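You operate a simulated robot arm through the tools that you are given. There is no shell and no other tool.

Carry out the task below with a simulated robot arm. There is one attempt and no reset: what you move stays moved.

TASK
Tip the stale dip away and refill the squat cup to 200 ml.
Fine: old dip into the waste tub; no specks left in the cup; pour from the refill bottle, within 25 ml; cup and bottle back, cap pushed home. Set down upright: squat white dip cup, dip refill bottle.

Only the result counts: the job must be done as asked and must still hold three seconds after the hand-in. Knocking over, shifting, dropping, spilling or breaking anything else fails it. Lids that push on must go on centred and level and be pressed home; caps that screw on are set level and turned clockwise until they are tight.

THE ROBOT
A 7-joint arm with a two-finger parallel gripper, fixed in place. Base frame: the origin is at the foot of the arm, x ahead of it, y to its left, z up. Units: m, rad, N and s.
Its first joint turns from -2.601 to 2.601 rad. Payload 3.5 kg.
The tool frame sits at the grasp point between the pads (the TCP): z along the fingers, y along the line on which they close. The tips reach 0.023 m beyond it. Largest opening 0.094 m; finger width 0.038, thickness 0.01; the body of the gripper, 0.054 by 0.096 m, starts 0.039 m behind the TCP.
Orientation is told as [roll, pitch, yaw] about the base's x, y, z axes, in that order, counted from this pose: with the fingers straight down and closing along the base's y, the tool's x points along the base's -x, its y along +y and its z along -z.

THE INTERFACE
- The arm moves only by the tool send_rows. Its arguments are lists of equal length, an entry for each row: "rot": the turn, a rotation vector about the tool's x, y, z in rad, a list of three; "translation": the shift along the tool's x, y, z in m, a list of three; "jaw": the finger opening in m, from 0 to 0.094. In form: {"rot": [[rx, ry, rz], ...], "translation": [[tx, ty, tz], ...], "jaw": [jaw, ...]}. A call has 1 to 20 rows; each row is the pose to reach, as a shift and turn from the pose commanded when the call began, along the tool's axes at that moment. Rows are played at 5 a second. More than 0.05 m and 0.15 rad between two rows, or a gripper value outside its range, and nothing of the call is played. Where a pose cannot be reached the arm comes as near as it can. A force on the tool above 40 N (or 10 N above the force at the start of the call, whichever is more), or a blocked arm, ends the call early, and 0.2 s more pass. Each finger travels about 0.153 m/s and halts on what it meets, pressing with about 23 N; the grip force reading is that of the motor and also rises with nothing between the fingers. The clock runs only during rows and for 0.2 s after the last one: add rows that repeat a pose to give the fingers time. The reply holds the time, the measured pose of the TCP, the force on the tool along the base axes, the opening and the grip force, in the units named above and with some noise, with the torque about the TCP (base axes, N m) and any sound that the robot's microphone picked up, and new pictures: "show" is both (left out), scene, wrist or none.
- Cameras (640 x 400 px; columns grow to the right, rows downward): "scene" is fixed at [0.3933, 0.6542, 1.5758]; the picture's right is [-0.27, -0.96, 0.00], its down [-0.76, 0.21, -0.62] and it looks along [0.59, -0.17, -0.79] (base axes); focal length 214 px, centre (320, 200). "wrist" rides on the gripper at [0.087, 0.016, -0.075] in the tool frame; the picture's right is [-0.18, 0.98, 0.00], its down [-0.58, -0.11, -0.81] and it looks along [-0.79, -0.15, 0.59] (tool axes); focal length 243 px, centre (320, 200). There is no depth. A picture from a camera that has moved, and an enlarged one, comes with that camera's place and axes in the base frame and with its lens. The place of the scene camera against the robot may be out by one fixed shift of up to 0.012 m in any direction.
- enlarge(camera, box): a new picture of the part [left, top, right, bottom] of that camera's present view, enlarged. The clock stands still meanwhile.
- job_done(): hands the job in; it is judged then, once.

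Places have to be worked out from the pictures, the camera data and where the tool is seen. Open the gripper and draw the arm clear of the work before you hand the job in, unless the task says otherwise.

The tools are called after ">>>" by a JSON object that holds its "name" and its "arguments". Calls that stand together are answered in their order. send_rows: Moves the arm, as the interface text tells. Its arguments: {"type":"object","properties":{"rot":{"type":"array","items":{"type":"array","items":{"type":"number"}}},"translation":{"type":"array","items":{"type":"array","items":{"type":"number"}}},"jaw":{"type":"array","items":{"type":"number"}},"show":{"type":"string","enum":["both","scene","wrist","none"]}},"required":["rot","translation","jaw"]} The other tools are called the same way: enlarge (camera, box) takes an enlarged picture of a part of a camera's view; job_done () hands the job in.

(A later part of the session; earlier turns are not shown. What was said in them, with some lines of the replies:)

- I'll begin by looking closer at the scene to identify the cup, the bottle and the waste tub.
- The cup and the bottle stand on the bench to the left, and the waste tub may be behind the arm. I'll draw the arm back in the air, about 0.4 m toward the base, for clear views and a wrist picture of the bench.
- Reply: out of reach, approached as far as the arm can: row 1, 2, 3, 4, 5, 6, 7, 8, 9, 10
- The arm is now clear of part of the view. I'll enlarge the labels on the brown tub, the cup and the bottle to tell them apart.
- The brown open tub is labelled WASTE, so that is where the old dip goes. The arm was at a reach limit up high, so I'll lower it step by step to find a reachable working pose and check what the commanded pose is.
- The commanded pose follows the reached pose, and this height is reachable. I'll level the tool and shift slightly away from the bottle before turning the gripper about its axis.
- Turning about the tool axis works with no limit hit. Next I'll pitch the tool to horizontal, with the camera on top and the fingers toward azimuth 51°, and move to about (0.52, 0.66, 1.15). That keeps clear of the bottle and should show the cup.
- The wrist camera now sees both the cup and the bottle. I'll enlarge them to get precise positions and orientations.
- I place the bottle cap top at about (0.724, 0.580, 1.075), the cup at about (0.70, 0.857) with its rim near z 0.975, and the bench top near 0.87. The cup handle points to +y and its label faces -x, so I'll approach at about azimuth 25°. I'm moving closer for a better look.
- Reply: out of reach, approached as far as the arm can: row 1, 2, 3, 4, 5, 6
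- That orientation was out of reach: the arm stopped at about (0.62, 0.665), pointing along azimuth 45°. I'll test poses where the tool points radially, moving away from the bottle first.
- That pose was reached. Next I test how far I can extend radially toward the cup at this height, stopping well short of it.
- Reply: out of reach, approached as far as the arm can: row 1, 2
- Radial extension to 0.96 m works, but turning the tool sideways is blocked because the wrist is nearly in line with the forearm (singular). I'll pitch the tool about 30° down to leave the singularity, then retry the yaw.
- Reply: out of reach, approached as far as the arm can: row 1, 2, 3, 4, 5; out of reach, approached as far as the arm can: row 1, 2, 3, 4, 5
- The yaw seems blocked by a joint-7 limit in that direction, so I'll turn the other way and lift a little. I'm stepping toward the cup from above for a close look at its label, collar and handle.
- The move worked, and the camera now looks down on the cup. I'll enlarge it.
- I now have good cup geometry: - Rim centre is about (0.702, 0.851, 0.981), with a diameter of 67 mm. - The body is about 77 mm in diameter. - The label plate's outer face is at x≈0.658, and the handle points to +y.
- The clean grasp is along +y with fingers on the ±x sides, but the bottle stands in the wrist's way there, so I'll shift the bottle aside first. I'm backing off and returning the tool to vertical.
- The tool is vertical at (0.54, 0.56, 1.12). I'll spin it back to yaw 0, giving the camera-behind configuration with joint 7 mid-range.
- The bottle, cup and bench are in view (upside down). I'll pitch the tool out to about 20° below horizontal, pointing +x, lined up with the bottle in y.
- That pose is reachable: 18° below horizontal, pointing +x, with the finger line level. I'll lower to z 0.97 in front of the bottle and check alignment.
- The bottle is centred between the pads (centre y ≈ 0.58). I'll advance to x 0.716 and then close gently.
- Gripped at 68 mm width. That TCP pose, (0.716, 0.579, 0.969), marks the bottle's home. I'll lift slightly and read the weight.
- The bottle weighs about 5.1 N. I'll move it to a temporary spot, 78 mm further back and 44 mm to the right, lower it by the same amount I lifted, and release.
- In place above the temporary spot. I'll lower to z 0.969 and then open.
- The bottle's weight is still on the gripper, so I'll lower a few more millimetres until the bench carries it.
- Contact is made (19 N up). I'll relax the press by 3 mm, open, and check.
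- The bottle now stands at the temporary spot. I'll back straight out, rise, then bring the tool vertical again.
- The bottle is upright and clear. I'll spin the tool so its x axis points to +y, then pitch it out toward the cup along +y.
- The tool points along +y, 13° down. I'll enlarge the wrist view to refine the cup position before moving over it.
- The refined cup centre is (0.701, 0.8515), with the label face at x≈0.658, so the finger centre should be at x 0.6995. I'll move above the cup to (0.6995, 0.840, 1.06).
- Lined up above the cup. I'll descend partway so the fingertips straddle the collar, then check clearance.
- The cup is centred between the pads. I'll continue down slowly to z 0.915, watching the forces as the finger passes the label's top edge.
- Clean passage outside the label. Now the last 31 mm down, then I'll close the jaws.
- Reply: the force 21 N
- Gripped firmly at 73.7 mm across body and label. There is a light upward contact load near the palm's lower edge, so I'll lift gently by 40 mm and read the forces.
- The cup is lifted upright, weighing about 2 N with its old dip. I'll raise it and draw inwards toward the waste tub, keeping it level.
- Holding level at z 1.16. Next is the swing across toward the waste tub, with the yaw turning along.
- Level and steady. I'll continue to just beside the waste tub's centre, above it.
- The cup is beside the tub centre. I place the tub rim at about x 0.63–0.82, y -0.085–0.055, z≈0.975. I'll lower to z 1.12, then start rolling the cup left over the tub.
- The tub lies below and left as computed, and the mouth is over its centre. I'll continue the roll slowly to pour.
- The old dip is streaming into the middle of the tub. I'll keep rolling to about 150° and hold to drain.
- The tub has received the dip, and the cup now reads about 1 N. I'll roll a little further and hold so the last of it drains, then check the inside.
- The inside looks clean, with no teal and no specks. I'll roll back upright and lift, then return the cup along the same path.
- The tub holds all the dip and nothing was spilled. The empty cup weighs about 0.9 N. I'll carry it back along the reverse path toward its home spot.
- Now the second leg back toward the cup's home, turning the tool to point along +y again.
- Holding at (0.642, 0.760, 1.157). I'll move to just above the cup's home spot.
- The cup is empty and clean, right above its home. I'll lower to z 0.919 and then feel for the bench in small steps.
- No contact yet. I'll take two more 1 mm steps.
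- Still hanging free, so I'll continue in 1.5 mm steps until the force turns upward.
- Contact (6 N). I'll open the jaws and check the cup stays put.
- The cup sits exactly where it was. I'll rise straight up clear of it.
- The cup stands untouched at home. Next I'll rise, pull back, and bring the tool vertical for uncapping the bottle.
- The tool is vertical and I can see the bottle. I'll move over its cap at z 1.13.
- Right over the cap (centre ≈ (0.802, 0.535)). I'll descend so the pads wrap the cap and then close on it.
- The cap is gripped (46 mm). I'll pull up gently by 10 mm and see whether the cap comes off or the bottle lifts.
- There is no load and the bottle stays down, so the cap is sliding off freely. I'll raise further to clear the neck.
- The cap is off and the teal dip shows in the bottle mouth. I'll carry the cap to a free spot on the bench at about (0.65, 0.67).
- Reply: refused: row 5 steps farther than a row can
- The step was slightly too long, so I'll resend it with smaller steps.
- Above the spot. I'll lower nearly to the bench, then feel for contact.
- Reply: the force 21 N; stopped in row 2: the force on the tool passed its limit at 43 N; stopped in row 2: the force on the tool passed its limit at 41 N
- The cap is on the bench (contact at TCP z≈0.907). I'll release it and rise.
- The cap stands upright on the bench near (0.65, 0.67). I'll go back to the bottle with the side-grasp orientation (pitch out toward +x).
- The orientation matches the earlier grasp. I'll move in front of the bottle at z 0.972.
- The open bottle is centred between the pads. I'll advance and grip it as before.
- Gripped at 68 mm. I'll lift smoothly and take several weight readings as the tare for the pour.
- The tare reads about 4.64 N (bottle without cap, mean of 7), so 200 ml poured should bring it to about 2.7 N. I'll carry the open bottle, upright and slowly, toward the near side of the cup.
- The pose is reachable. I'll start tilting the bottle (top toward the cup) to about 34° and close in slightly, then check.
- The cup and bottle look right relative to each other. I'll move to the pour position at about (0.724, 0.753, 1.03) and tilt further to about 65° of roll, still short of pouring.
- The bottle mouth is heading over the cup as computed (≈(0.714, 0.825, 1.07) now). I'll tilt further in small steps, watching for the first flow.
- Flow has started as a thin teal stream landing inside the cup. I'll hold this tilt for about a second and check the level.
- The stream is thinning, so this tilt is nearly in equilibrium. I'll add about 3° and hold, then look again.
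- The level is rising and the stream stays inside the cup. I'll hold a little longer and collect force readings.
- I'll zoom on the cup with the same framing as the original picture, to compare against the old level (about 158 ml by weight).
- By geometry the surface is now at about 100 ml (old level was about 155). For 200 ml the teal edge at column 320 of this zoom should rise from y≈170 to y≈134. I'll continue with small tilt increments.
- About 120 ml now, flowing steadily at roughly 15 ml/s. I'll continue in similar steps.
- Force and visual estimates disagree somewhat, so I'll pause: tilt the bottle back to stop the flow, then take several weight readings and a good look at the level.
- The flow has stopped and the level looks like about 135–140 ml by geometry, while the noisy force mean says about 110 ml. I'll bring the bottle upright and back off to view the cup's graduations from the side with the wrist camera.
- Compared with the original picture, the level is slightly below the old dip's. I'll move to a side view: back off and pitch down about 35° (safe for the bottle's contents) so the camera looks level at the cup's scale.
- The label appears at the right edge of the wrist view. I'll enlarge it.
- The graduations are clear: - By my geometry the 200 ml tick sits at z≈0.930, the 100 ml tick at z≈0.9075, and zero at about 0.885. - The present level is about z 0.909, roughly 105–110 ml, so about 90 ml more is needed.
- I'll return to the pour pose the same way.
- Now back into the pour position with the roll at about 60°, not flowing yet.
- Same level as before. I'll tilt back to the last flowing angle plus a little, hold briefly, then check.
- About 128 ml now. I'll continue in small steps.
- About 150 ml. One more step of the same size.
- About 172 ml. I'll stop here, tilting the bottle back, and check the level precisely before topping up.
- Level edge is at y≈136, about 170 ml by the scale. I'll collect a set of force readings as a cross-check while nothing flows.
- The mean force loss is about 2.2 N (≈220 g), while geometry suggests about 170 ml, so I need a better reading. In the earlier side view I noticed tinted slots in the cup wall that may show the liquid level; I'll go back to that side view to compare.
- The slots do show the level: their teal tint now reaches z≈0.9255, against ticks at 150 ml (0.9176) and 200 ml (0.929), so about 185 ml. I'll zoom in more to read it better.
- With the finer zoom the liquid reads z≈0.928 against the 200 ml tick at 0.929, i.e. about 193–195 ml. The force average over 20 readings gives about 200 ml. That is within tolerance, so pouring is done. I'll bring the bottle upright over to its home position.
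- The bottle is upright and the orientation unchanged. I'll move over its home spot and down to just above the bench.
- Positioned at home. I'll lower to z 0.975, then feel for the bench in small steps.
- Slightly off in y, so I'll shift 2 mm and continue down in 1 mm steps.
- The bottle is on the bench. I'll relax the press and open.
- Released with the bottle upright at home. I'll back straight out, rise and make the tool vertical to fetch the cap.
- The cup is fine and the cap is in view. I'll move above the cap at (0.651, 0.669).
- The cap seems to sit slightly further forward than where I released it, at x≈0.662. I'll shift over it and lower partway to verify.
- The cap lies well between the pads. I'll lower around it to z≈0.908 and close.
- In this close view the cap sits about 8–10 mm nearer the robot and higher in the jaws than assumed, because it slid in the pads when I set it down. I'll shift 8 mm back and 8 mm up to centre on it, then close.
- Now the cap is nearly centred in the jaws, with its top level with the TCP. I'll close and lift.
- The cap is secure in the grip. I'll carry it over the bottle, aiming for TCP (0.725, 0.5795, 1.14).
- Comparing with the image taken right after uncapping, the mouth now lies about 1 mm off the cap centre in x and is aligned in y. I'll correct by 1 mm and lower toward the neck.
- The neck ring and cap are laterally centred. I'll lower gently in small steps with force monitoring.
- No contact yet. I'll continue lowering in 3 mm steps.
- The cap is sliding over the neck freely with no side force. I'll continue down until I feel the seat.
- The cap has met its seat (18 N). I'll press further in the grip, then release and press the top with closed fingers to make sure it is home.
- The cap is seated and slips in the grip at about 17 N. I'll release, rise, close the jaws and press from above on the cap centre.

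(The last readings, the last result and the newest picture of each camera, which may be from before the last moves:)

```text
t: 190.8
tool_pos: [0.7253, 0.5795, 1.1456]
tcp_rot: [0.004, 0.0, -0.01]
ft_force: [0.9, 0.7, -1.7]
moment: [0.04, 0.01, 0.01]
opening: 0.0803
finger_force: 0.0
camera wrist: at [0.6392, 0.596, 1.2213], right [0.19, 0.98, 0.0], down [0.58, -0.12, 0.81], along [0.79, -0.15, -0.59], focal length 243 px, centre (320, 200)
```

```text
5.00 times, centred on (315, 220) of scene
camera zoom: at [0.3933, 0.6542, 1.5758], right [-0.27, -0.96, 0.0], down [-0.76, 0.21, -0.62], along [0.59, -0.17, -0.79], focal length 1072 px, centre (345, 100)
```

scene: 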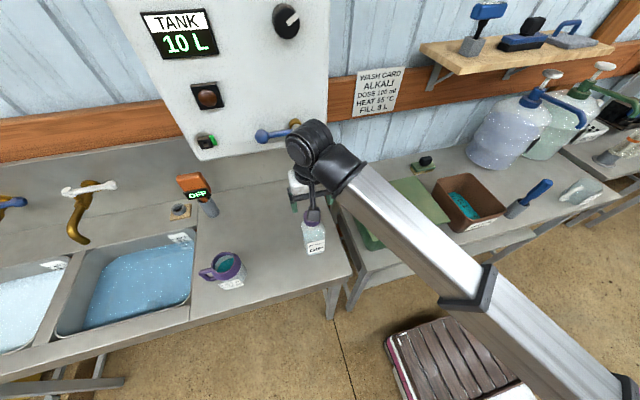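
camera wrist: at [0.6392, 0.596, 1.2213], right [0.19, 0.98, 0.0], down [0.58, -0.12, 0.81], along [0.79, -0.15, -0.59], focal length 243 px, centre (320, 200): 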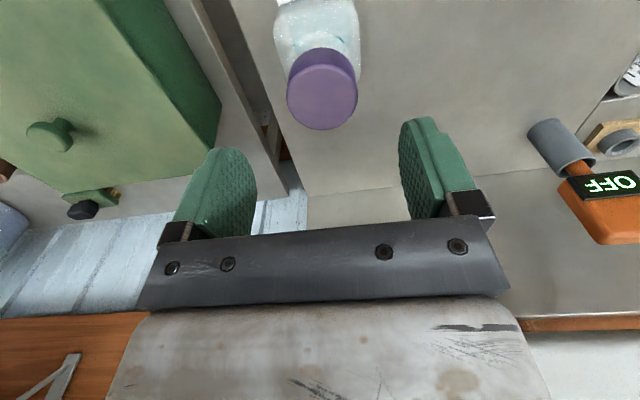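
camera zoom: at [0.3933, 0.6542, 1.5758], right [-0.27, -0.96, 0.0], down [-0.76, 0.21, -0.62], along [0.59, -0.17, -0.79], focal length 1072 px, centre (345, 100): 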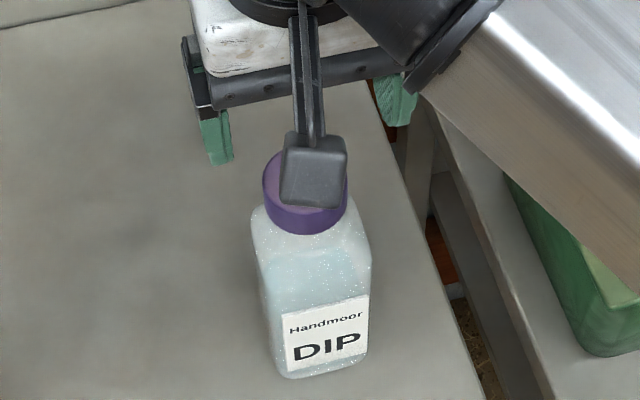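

The cap sits level and centred on the bottle. Now I close the jaws and lower onto the cap top to press it home.

>>> {"name": "send_rows", "arguments": {"rot": [[0, 0, 0], [0, 0, 0], [0, 0, 0], [0, 0, 0], [0, 0, 0], [0, 0, 0]], "translation": [[0.001, 0.0015, 0], [0.001, 0.0015, 0], [0.001, 0.0015, 0.01], [0.001, 0.0015, 0.03], [0.001, 0.0015, 0.044], [0.001, 0.0015, 0.044]], "jaw": [0.04, 0.0, 0.0, 0.0, 0.0, 0.0], "show": "wrist"}}

>>> {"name": "send_rows", "arguments": {"rot": [[0, 0, 0], [0, 0, 0]], "translation": [[0, 0, 0.0015], [0, 0, 0.003]], "jaw": [0.0, 0.0], "show": "none"}}

>>> {"name": "send_rows", "arguments": {"rot": [[0, 0, 0], [0, 0, 0]], "translation": [[0, 0, 0.001], [0, 0, 0.002]], "jaw": [0.0, 0.0], "show": "none"}}

```text
t: 192.2
tool_pos: [0.7241, 0.581, 1.1011]
tcp_rot: [0.003, -0.002, -0.009]
ft_force: [-0.1, -0.9, -0.3]
moment: [0.01, 0.01, -0.03]
opening: 0.0
finger_force: 22.5
camera wrist: at [0.6378, 0.5979, 1.1763], right [0.19, 0.98, 0.0], down [0.58, -0.12, 0.81], along [0.79, -0.15, -0.59], focal length 243 px, centre (320, 200)
```

wrist: 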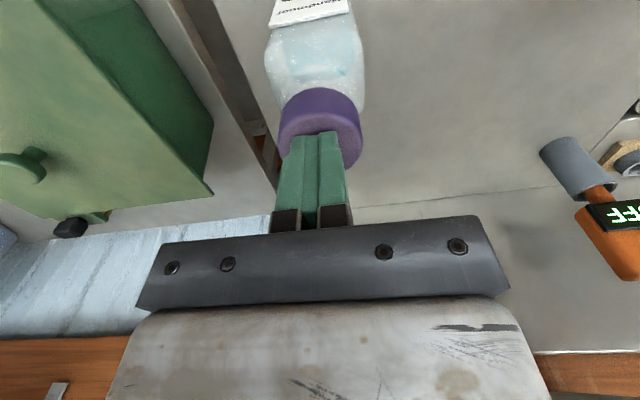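

```text
t: 192.8
tool_pos: [0.7238, 0.5832, 1.0979]
tcp_rot: [0.005, 0.0, -0.01]
ft_force: [0.9, -0.2, -0.6]
moment: [0.02, -0.02, -0.02]
opening: 0.0001
finger_force: 23.2
```

```text
t: 193.4
tool_pos: [0.724, 0.5813, 1.0968]
tcp_rot: [0.006, 0.0, -0.01]
ft_force: [2.1, 1.8, 12.9]
moment: [0.06, -0.08, -0.01]
opening: 0.0
finger_force: 22.7
```

Contact on the cap top at z≈1.074, the same height as before uncapping. I'll press up to about 35 N.

>>> {"name": "send_rows", "arguments": {"rot": [[0, 0, 0], [0, 0, 0], [0, 0, 0]], "translation": [[0, 0, 0.001], [0, 0, 0.0018], [0, 0, 0.0018]], "jaw": [0.0, 0.0, 0.0], "show": "none"}}

>>> {"name": "send_rows", "arguments": {"rot": [[0, 0, 0], [0, 0, 0], [0, 0, 0]], "translation": [[0, 0, 0.0005], [0, 0, 0.001], [0, 0, 0.001]], "jaw": [0.0, 0.0, 0.0], "show": "wrist"}}

```text
t: 194.1
tool_pos: [0.7236, 0.5814, 1.0964]
tcp_rot: [0.006, -0.005, -0.011]
ft_force: [-1.3, -1.5, 12.2]
moment: [-0.05, 0.04, 0.01]
opening: 0.0
finger_force: 23.2
stopped in row 3: the force on the tool passed its limit at 42 N (the readings are from after the stop); the commanded pose is now the measured one
```

```text
t: 194.8
tool_pos: [0.7241, 0.5826, 1.0972]
tcp_rot: [0.006, -0.003, -0.011]
ft_force: [-1.3, 0.6, 33.7]
moment: [-0.04, 0.05, 0.04]
opening: 0.0
finger_force: 23.2
camera wrist: at [0.6376, 0.5983, 1.1712], right [0.19, 0.98, 0.01], down [0.58, -0.12, 0.81], along [0.79, -0.15, -0.59], focal length 243 px, centre (320, 200)
```

wrist: 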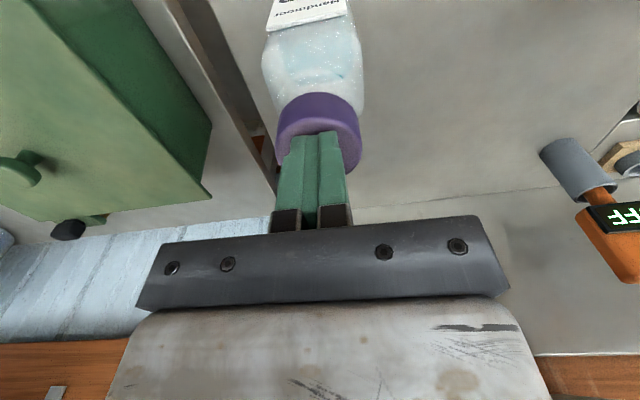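

Pressed with about 34–42 N and the cap did not move any lower, so it is home. I'll rise and inspect.

>>> {"name": "send_rows", "arguments": {"rot": [[0, 0, 0], [0, 0, 0], [0, 0, 0], [0, 0, 0], [0, 0, 0], [0, 0, 0]], "translation": [[0, 0, -0.01], [0.01, 0, -0.04], [0.04, 0, -0.07], [0.08, 0, -0.09], [0.12, 0, -0.09], [0.12, 0, -0.09]], "jaw": [0.0, 0.0, 0.0, 0.0, 0.05, 0.05], "show": "both"}}

>>> {"name": "enlarge", "arguments": {"camera": "scene", "box": [280, 190, 350, 270]}}

>>> {"name": "enlarge", "arguments": {"camera": "scene", "box": [190, 240, 260, 300]}}

>>> {"name": "enlarge", "arguments": {"camera": "wrist", "box": [240, 60, 420, 220]}}

```text
t: 196.2
tool_pos: [0.6049, 0.5831, 1.1808]
tcp_rot: [0.012, -0.01, -0.01]
ft_force: [-0.5, -0.6, -0.1]
moment: [0.01, -0.02, -0.01]
opening: 0.0496
finger_force: 0.0
out of reach, approached as far as the arm can: row 5, 6
camera wrist: at [0.5178, 0.5988, 1.2538], right [0.19, 0.98, 0.01], down [0.57, -0.13, 0.81], along [0.8, -0.15, -0.59], focal length 243 px, centre (320, 200)
```

scene: 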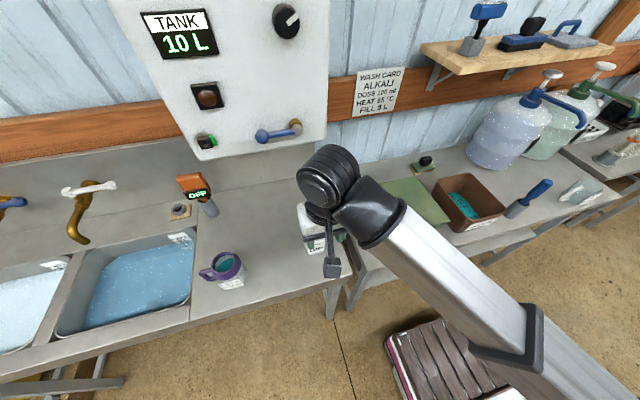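
wrist: 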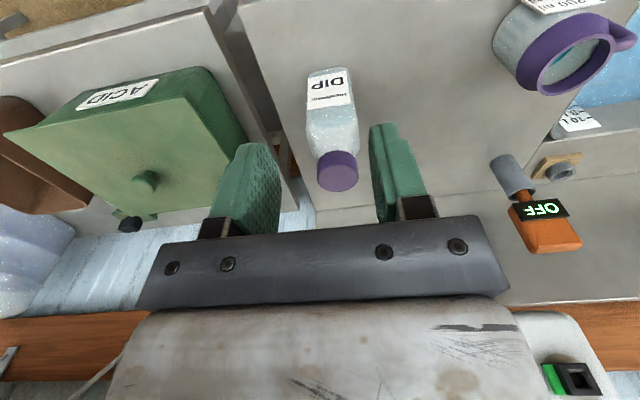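

```text
5.00 times, centred on (315, 230) of scene
camera zoom: at [0.3933, 0.6542, 1.5758], right [-0.27, -0.96, 0.0], down [-0.76, 0.21, -0.62], along [0.59, -0.17, -0.79], focal length 1072 px, centre (345, 50)
```

zoom: 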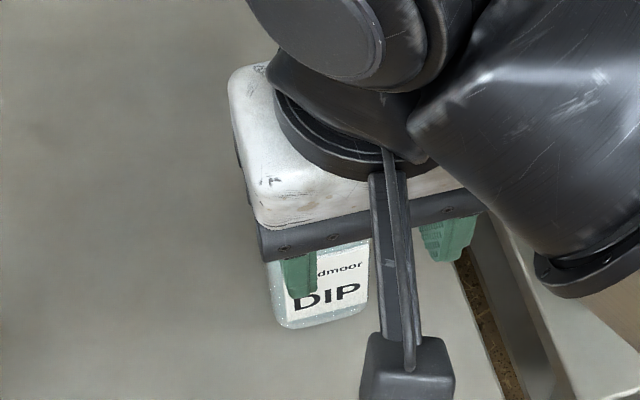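

```text
6.67 times, centred on (225, 270) of scene
camera zoom: at [0.3933, 0.6542, 1.5758], right [-0.27, -0.96, 0.0], down [-0.76, 0.21, -0.62], along [0.59, -0.17, -0.79], focal length 1430 px, centre (953, -267)
```

zoom: 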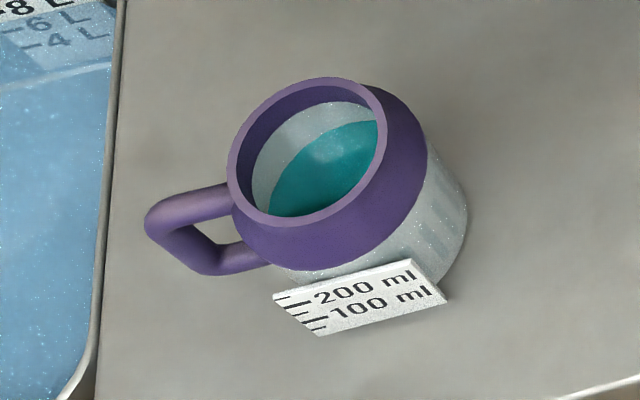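

```text
2.50 times, centred on (330, 140) of wrist
camera zoom: at [0.5178, 0.5988, 1.2538], right [0.19, 0.98, 0.01], down [0.57, -0.13, 0.81], along [0.8, -0.15, -0.59], focal length 606 px, centre (295, 350)
```

zoom: 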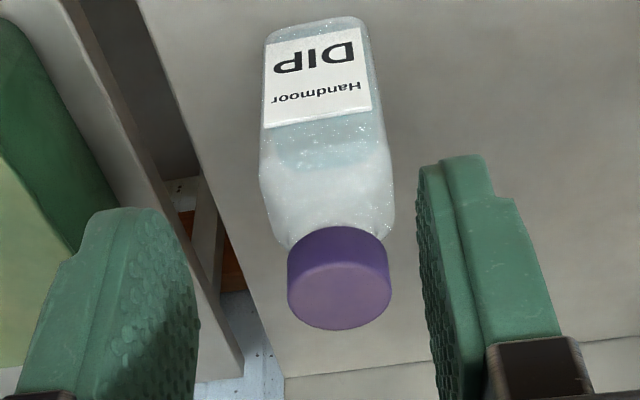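

The bottle is home with the cap on square. For a final confirmation of the volume I'll take an unobstructed side view of the cup's scale with the empty gripper.

>>> {"name": "send_rows", "arguments": {"rot": [[0, -0.07, 0], [0, -0.14, 0], [0, -0.21, 0], [0, -0.28, 0], [0, -0.35, 0], [0, -0.42, 0], [0, -0.49, 0], [0, -0.56, 0], [0, -0.63, 0], [0, -0.63, 0]], "translation": [[0.0086, 0.0207, 0.0222], [0.0171, 0.0413, 0.0444], [0.0257, 0.062, 0.0667], [0.0342, 0.0827, 0.0889], [0.0428, 0.1033, 0.1111], [0.0513, 0.124, 0.1333], [0.0599, 0.1447, 0.1556], [0.0684, 0.1653, 0.1778], [0.077, 0.186, 0.2], [0.077, 0.186, 0.2]], "jaw": [0.094, 0.094, 0.094, 0.094, 0.094, 0.094, 0.094, 0.094, 0.094, 0.094], "show": "both"}}

```text
t: 198.4
tool_pos: [0.5317, 0.7718, 0.9794]
tcp_rot: [0.006, -0.635, -0.013]
ft_force: [0.4, -0.6, -0.2]
moment: [0.0, 0.03, 0.01]
opening: 0.094
finger_force: 0.1
camera wrist: at [0.4181, 0.7884, 0.9892], right [0.16, 0.98, 0.11], down [-0.01, -0.11, 0.99], along [0.99, -0.16, -0.01], focal length 243 px, centre (320, 200)
```

scene: 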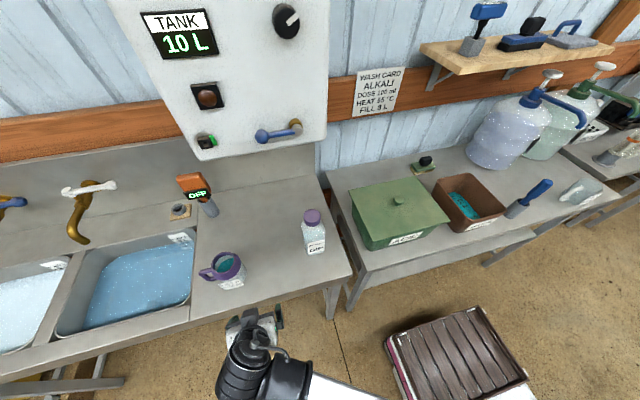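
wrist: 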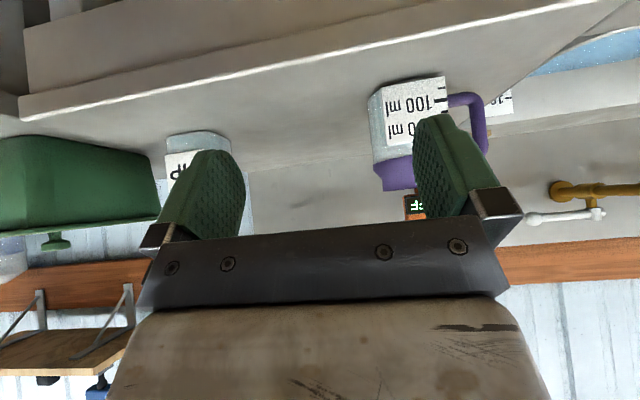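

The finger hides part of the cup, so I'll yaw the gripper about 15° toward the cup and look again.

>>> {"name": "send_rows", "arguments": {"rot": [[-0.05, 0, -0.067], [-0.1, 0, -0.134], [-0.15, 0, -0.201], [-0.178, 0, -0.2415], [-0.178, 0, -0.2415]], "translation": [[0, 0.01, 0], [0, 0.02, 0], [0, 0.03, 0], [0, 0.035, 0], [0, 0.035, 0]], "jaw": [0.094, 0.094, 0.094, 0.094, 0.094], "show": "wrist"}}

>>> {"name": "enlarge", "arguments": {"camera": "wrist", "box": [270, 50, 410, 180]}}

```text
t: 199.7
tool_pos: [0.5332, 0.8056, 0.9814]
tcp_rot: [0.009, -0.633, 0.287]
ft_force: [-0.1, -0.6, 0.1]
moment: [0.0, 0.0, 0.01]
opening: 0.0938
finger_force: 0.0
camera wrist: at [0.4182, 0.7889, 0.9902], right [-0.14, 0.98, 0.12], down [0.02, -0.11, 0.99], along [0.99, 0.14, -0.01], focal length 243 px, centre (320, 200)
```

wrist: 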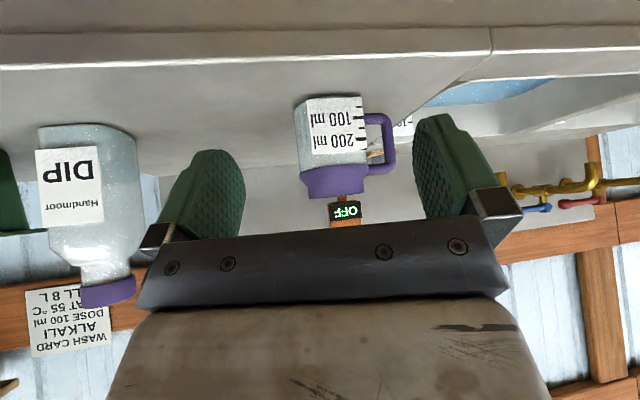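

```text
3.08 times, centred on (340, 115) of wrist
camera zoom: at [0.4182, 0.7889, 0.9902], right [-0.14, 0.98, 0.12], down [0.02, -0.11, 0.99], along [0.99, 0.14, -0.01], focal length 746 px, centre (258, 462)
```

zoom: 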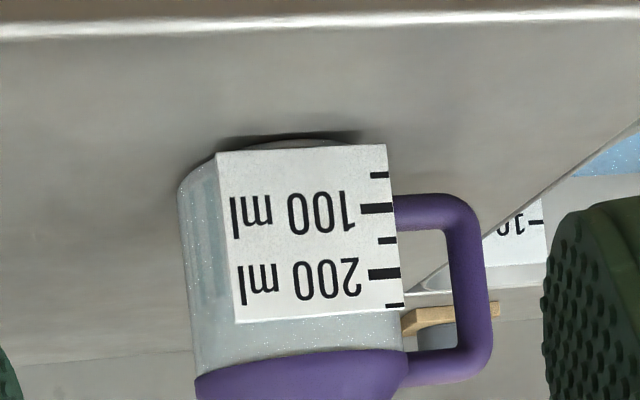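

A clear front view. I'll zoom in on the slots beside the label.

>>> {"name": "enlarge", "arguments": {"camera": "wrist", "box": [285, 95, 345, 165]}}

>>> {"name": "enlarge", "arguments": {"camera": "wrist", "box": [335, 95, 385, 165]}}

```text
5.71 times, centred on (315, 130) of wrist
camera zoom: at [0.4182, 0.7889, 0.9902], right [-0.14, 0.98, 0.12], down [0.02, -0.11, 0.99], along [0.99, 0.14, -0.01], focal length 1386 px, centre (349, 600)
```

zoom: 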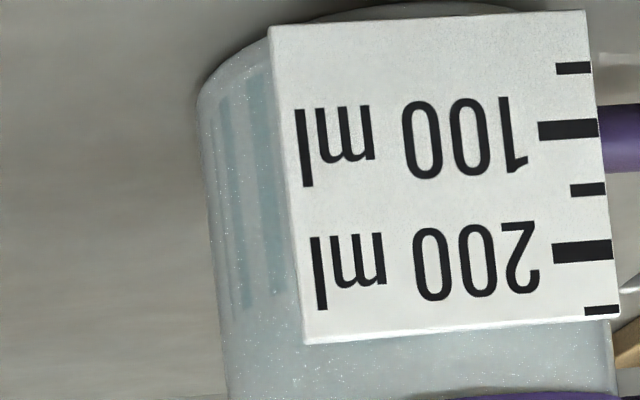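

```text
5.71 times, centred on (360, 130) of wrist
camera zoom: at [0.4182, 0.7889, 0.9902], right [-0.14, 0.98, 0.12], down [0.02, -0.11, 0.99], along [0.99, 0.14, -0.01], focal length 1386 px, centre (91, 600)
```

zoom: 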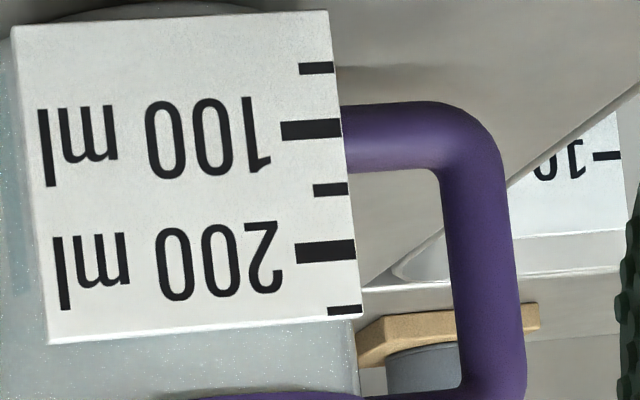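

Level ≈0.9286 against the 200 ml tick ≈0.930, i.e. about 194 ml, comfortably within tolerance with no specks. Everything is in place, so I'll draw the arm clear with the gripper open.

>>> {"name": "send_rows", "arguments": {"rot": [[0, 0, 0], [0, 0, 0], [0, 0, 0], [0, 0, 0], [0, 0, 0], [0, 0, 0], [0, 0, 0], [0, 0, 0], [0, 0, 0], [0, 0, 0], [0, 0, 0], [0, 0, 0]], "translation": [[-0.0156, 0.0016, -0.0382], [-0.0311, 0.0031, -0.0764], [-0.0467, 0.0047, -0.1146], [-0.0383, -0.0366, -0.1242], [-0.0299, -0.0779, -0.1338], [-0.0216, -0.1192, -0.1434], [-0.0132, -0.1605, -0.153], [-0.0048, -0.2017, -0.1626], [0.0036, -0.243, -0.1722], [0.0119, -0.2843, -0.1818], [0.0203, -0.3256, -0.1914], [0.0203, -0.3256, -0.1914]], "jaw": [0.094, 0.094, 0.094, 0.094, 0.094, 0.094, 0.094, 0.094, 0.094, 0.094, 0.094, 0.094], "show": "both"}}

>>> {"name": "enlarge", "arguments": {"camera": "scene", "box": [160, 160, 360, 320]}}

>>> {"name": "enlarge", "arguments": {"camera": "scene", "box": [380, 130, 560, 250]}}

```text
t: 202.2
tool_pos: [0.5005, 0.4569, 1.1197]
tcp_rot: [0.007, -0.633, 0.286]
ft_force: [-0.1, 1.3, -0.7]
moment: [0.01, 0.03, 0.0]
opening: 0.0941
finger_force: 0.1
camera wrist: at [0.3866, 0.4397, 1.1291], right [-0.14, 0.98, 0.12], down [0.02, -0.11, 0.99], along [0.99, 0.14, -0.01], focal length 243 px, centre (320, 200)
```

scene: 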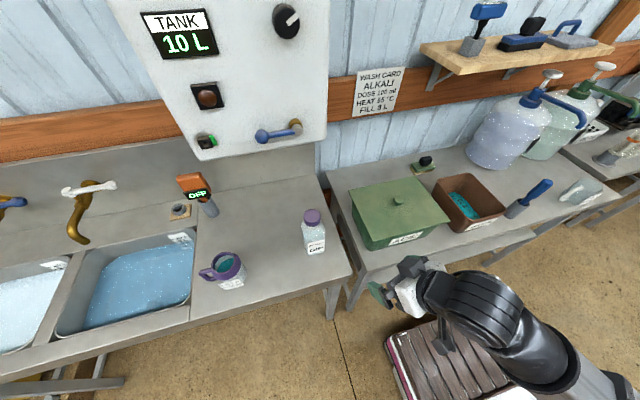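
wrist: 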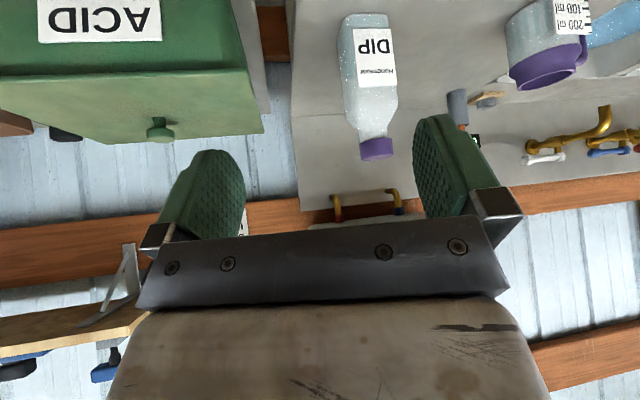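

```text
2.50 times, centred on (260, 240) of scene
camera zoom: at [0.3933, 0.6542, 1.5758], right [-0.27, -0.96, 0.0], down [-0.76, 0.21, -0.62], along [0.59, -0.17, -0.79], focal length 536 px, centre (470, 100)
```

zoom: 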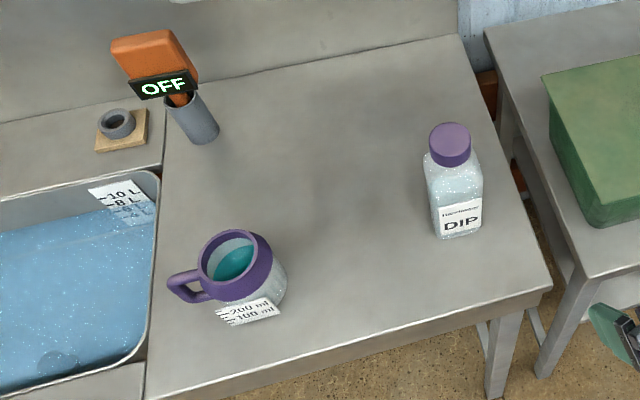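

```text
3.33 times, centred on (470, 190) of scene
camera zoom: at [0.3933, 0.6542, 1.5758], right [-0.27, -0.96, 0.0], down [-0.76, 0.21, -0.62], along [0.59, -0.17, -0.79], focal length 715 px, centre (-180, 233)
```

zoom: 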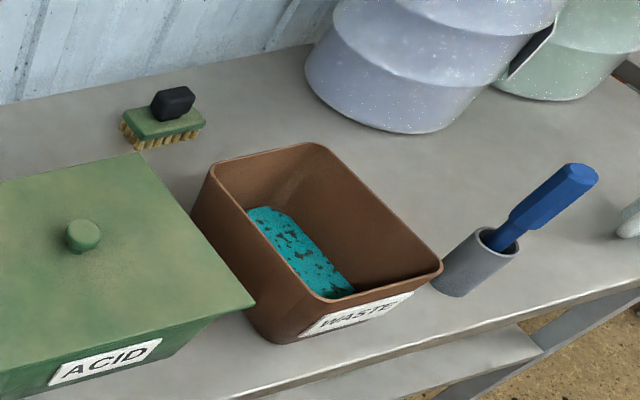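

All looks as intended. One last comparison of the bottle's cap with the very first enlarged view, at the same framing.

>>> {"name": "enlarge", "arguments": {"camera": "scene", "box": [280, 195, 350, 265]}}

>>> {"name": "enlarge", "arguments": {"camera": "wrist", "box": [320, 0, 420, 180]}}

```text
5.71 times, centred on (315, 230) of scene
camera zoom: at [0.3933, 0.6542, 1.5758], right [-0.27, -0.96, 0.0], down [-0.76, 0.21, -0.62], along [0.59, -0.17, -0.79], focal length 1226 px, centre (349, 29)
```

zoom: 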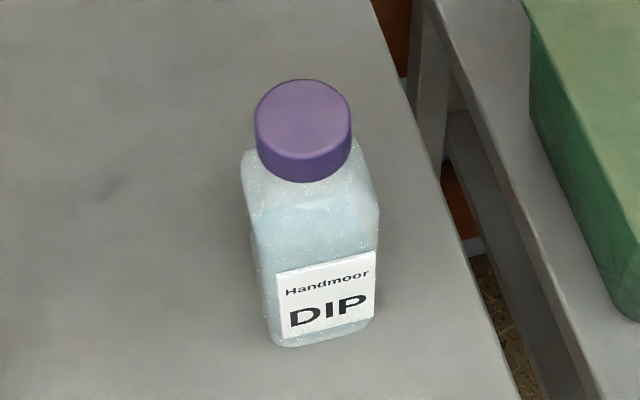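

```text
2.22 times, centred on (370, 90) of wrist
camera zoom: at [0.3866, 0.4397, 1.1291], right [-0.14, 0.98, 0.12], down [0.02, -0.11, 0.99], along [0.99, 0.14, -0.01], focal length 539 px, centre (209, 444)
```

zoom: 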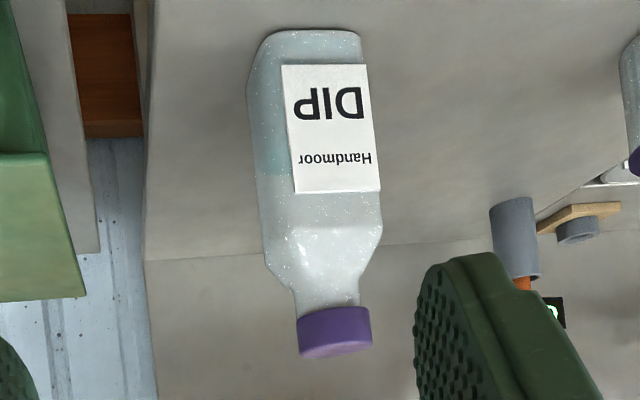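

The cap sits at the same height on the bottle as in the first picture and is level. The bottle and cup are at their original spots, the waste tub holds the old dip, the cup reads about 194 ml of clean dip, and the arm is clear with its gripper open, so I'm handing in the job.

>>> {"name": "job_done", "arguments": {}}

```text
The job is handed in.
```

I tipped the old dip into the waste tub, refilled the squat cup from the dip bottle, and handed the job in.

- **Old dip:** All of it is in the WASTE tub. I saw no specks or teal left in the cup before refilling, and no spills on the benches.
- **New level:** The cup reads about 194 ml against its own scale, measured from the wrist camera. The bottle's weight loss suggests roughly 200 ml, but those force readings were noisy. Both figures are within 25 ml of 200.
- **Cup:** It stands upright at its original spot.
- **Bottle and cap:** I moved the bottle aside while emptying the cup, and it is now upright at its original spot. The cap was pressed from above with up to about 42 N and did not move any further. It sits level and at the same height as before I took it off.
- **Arm:** The gripper is open and drawn clear of the work.
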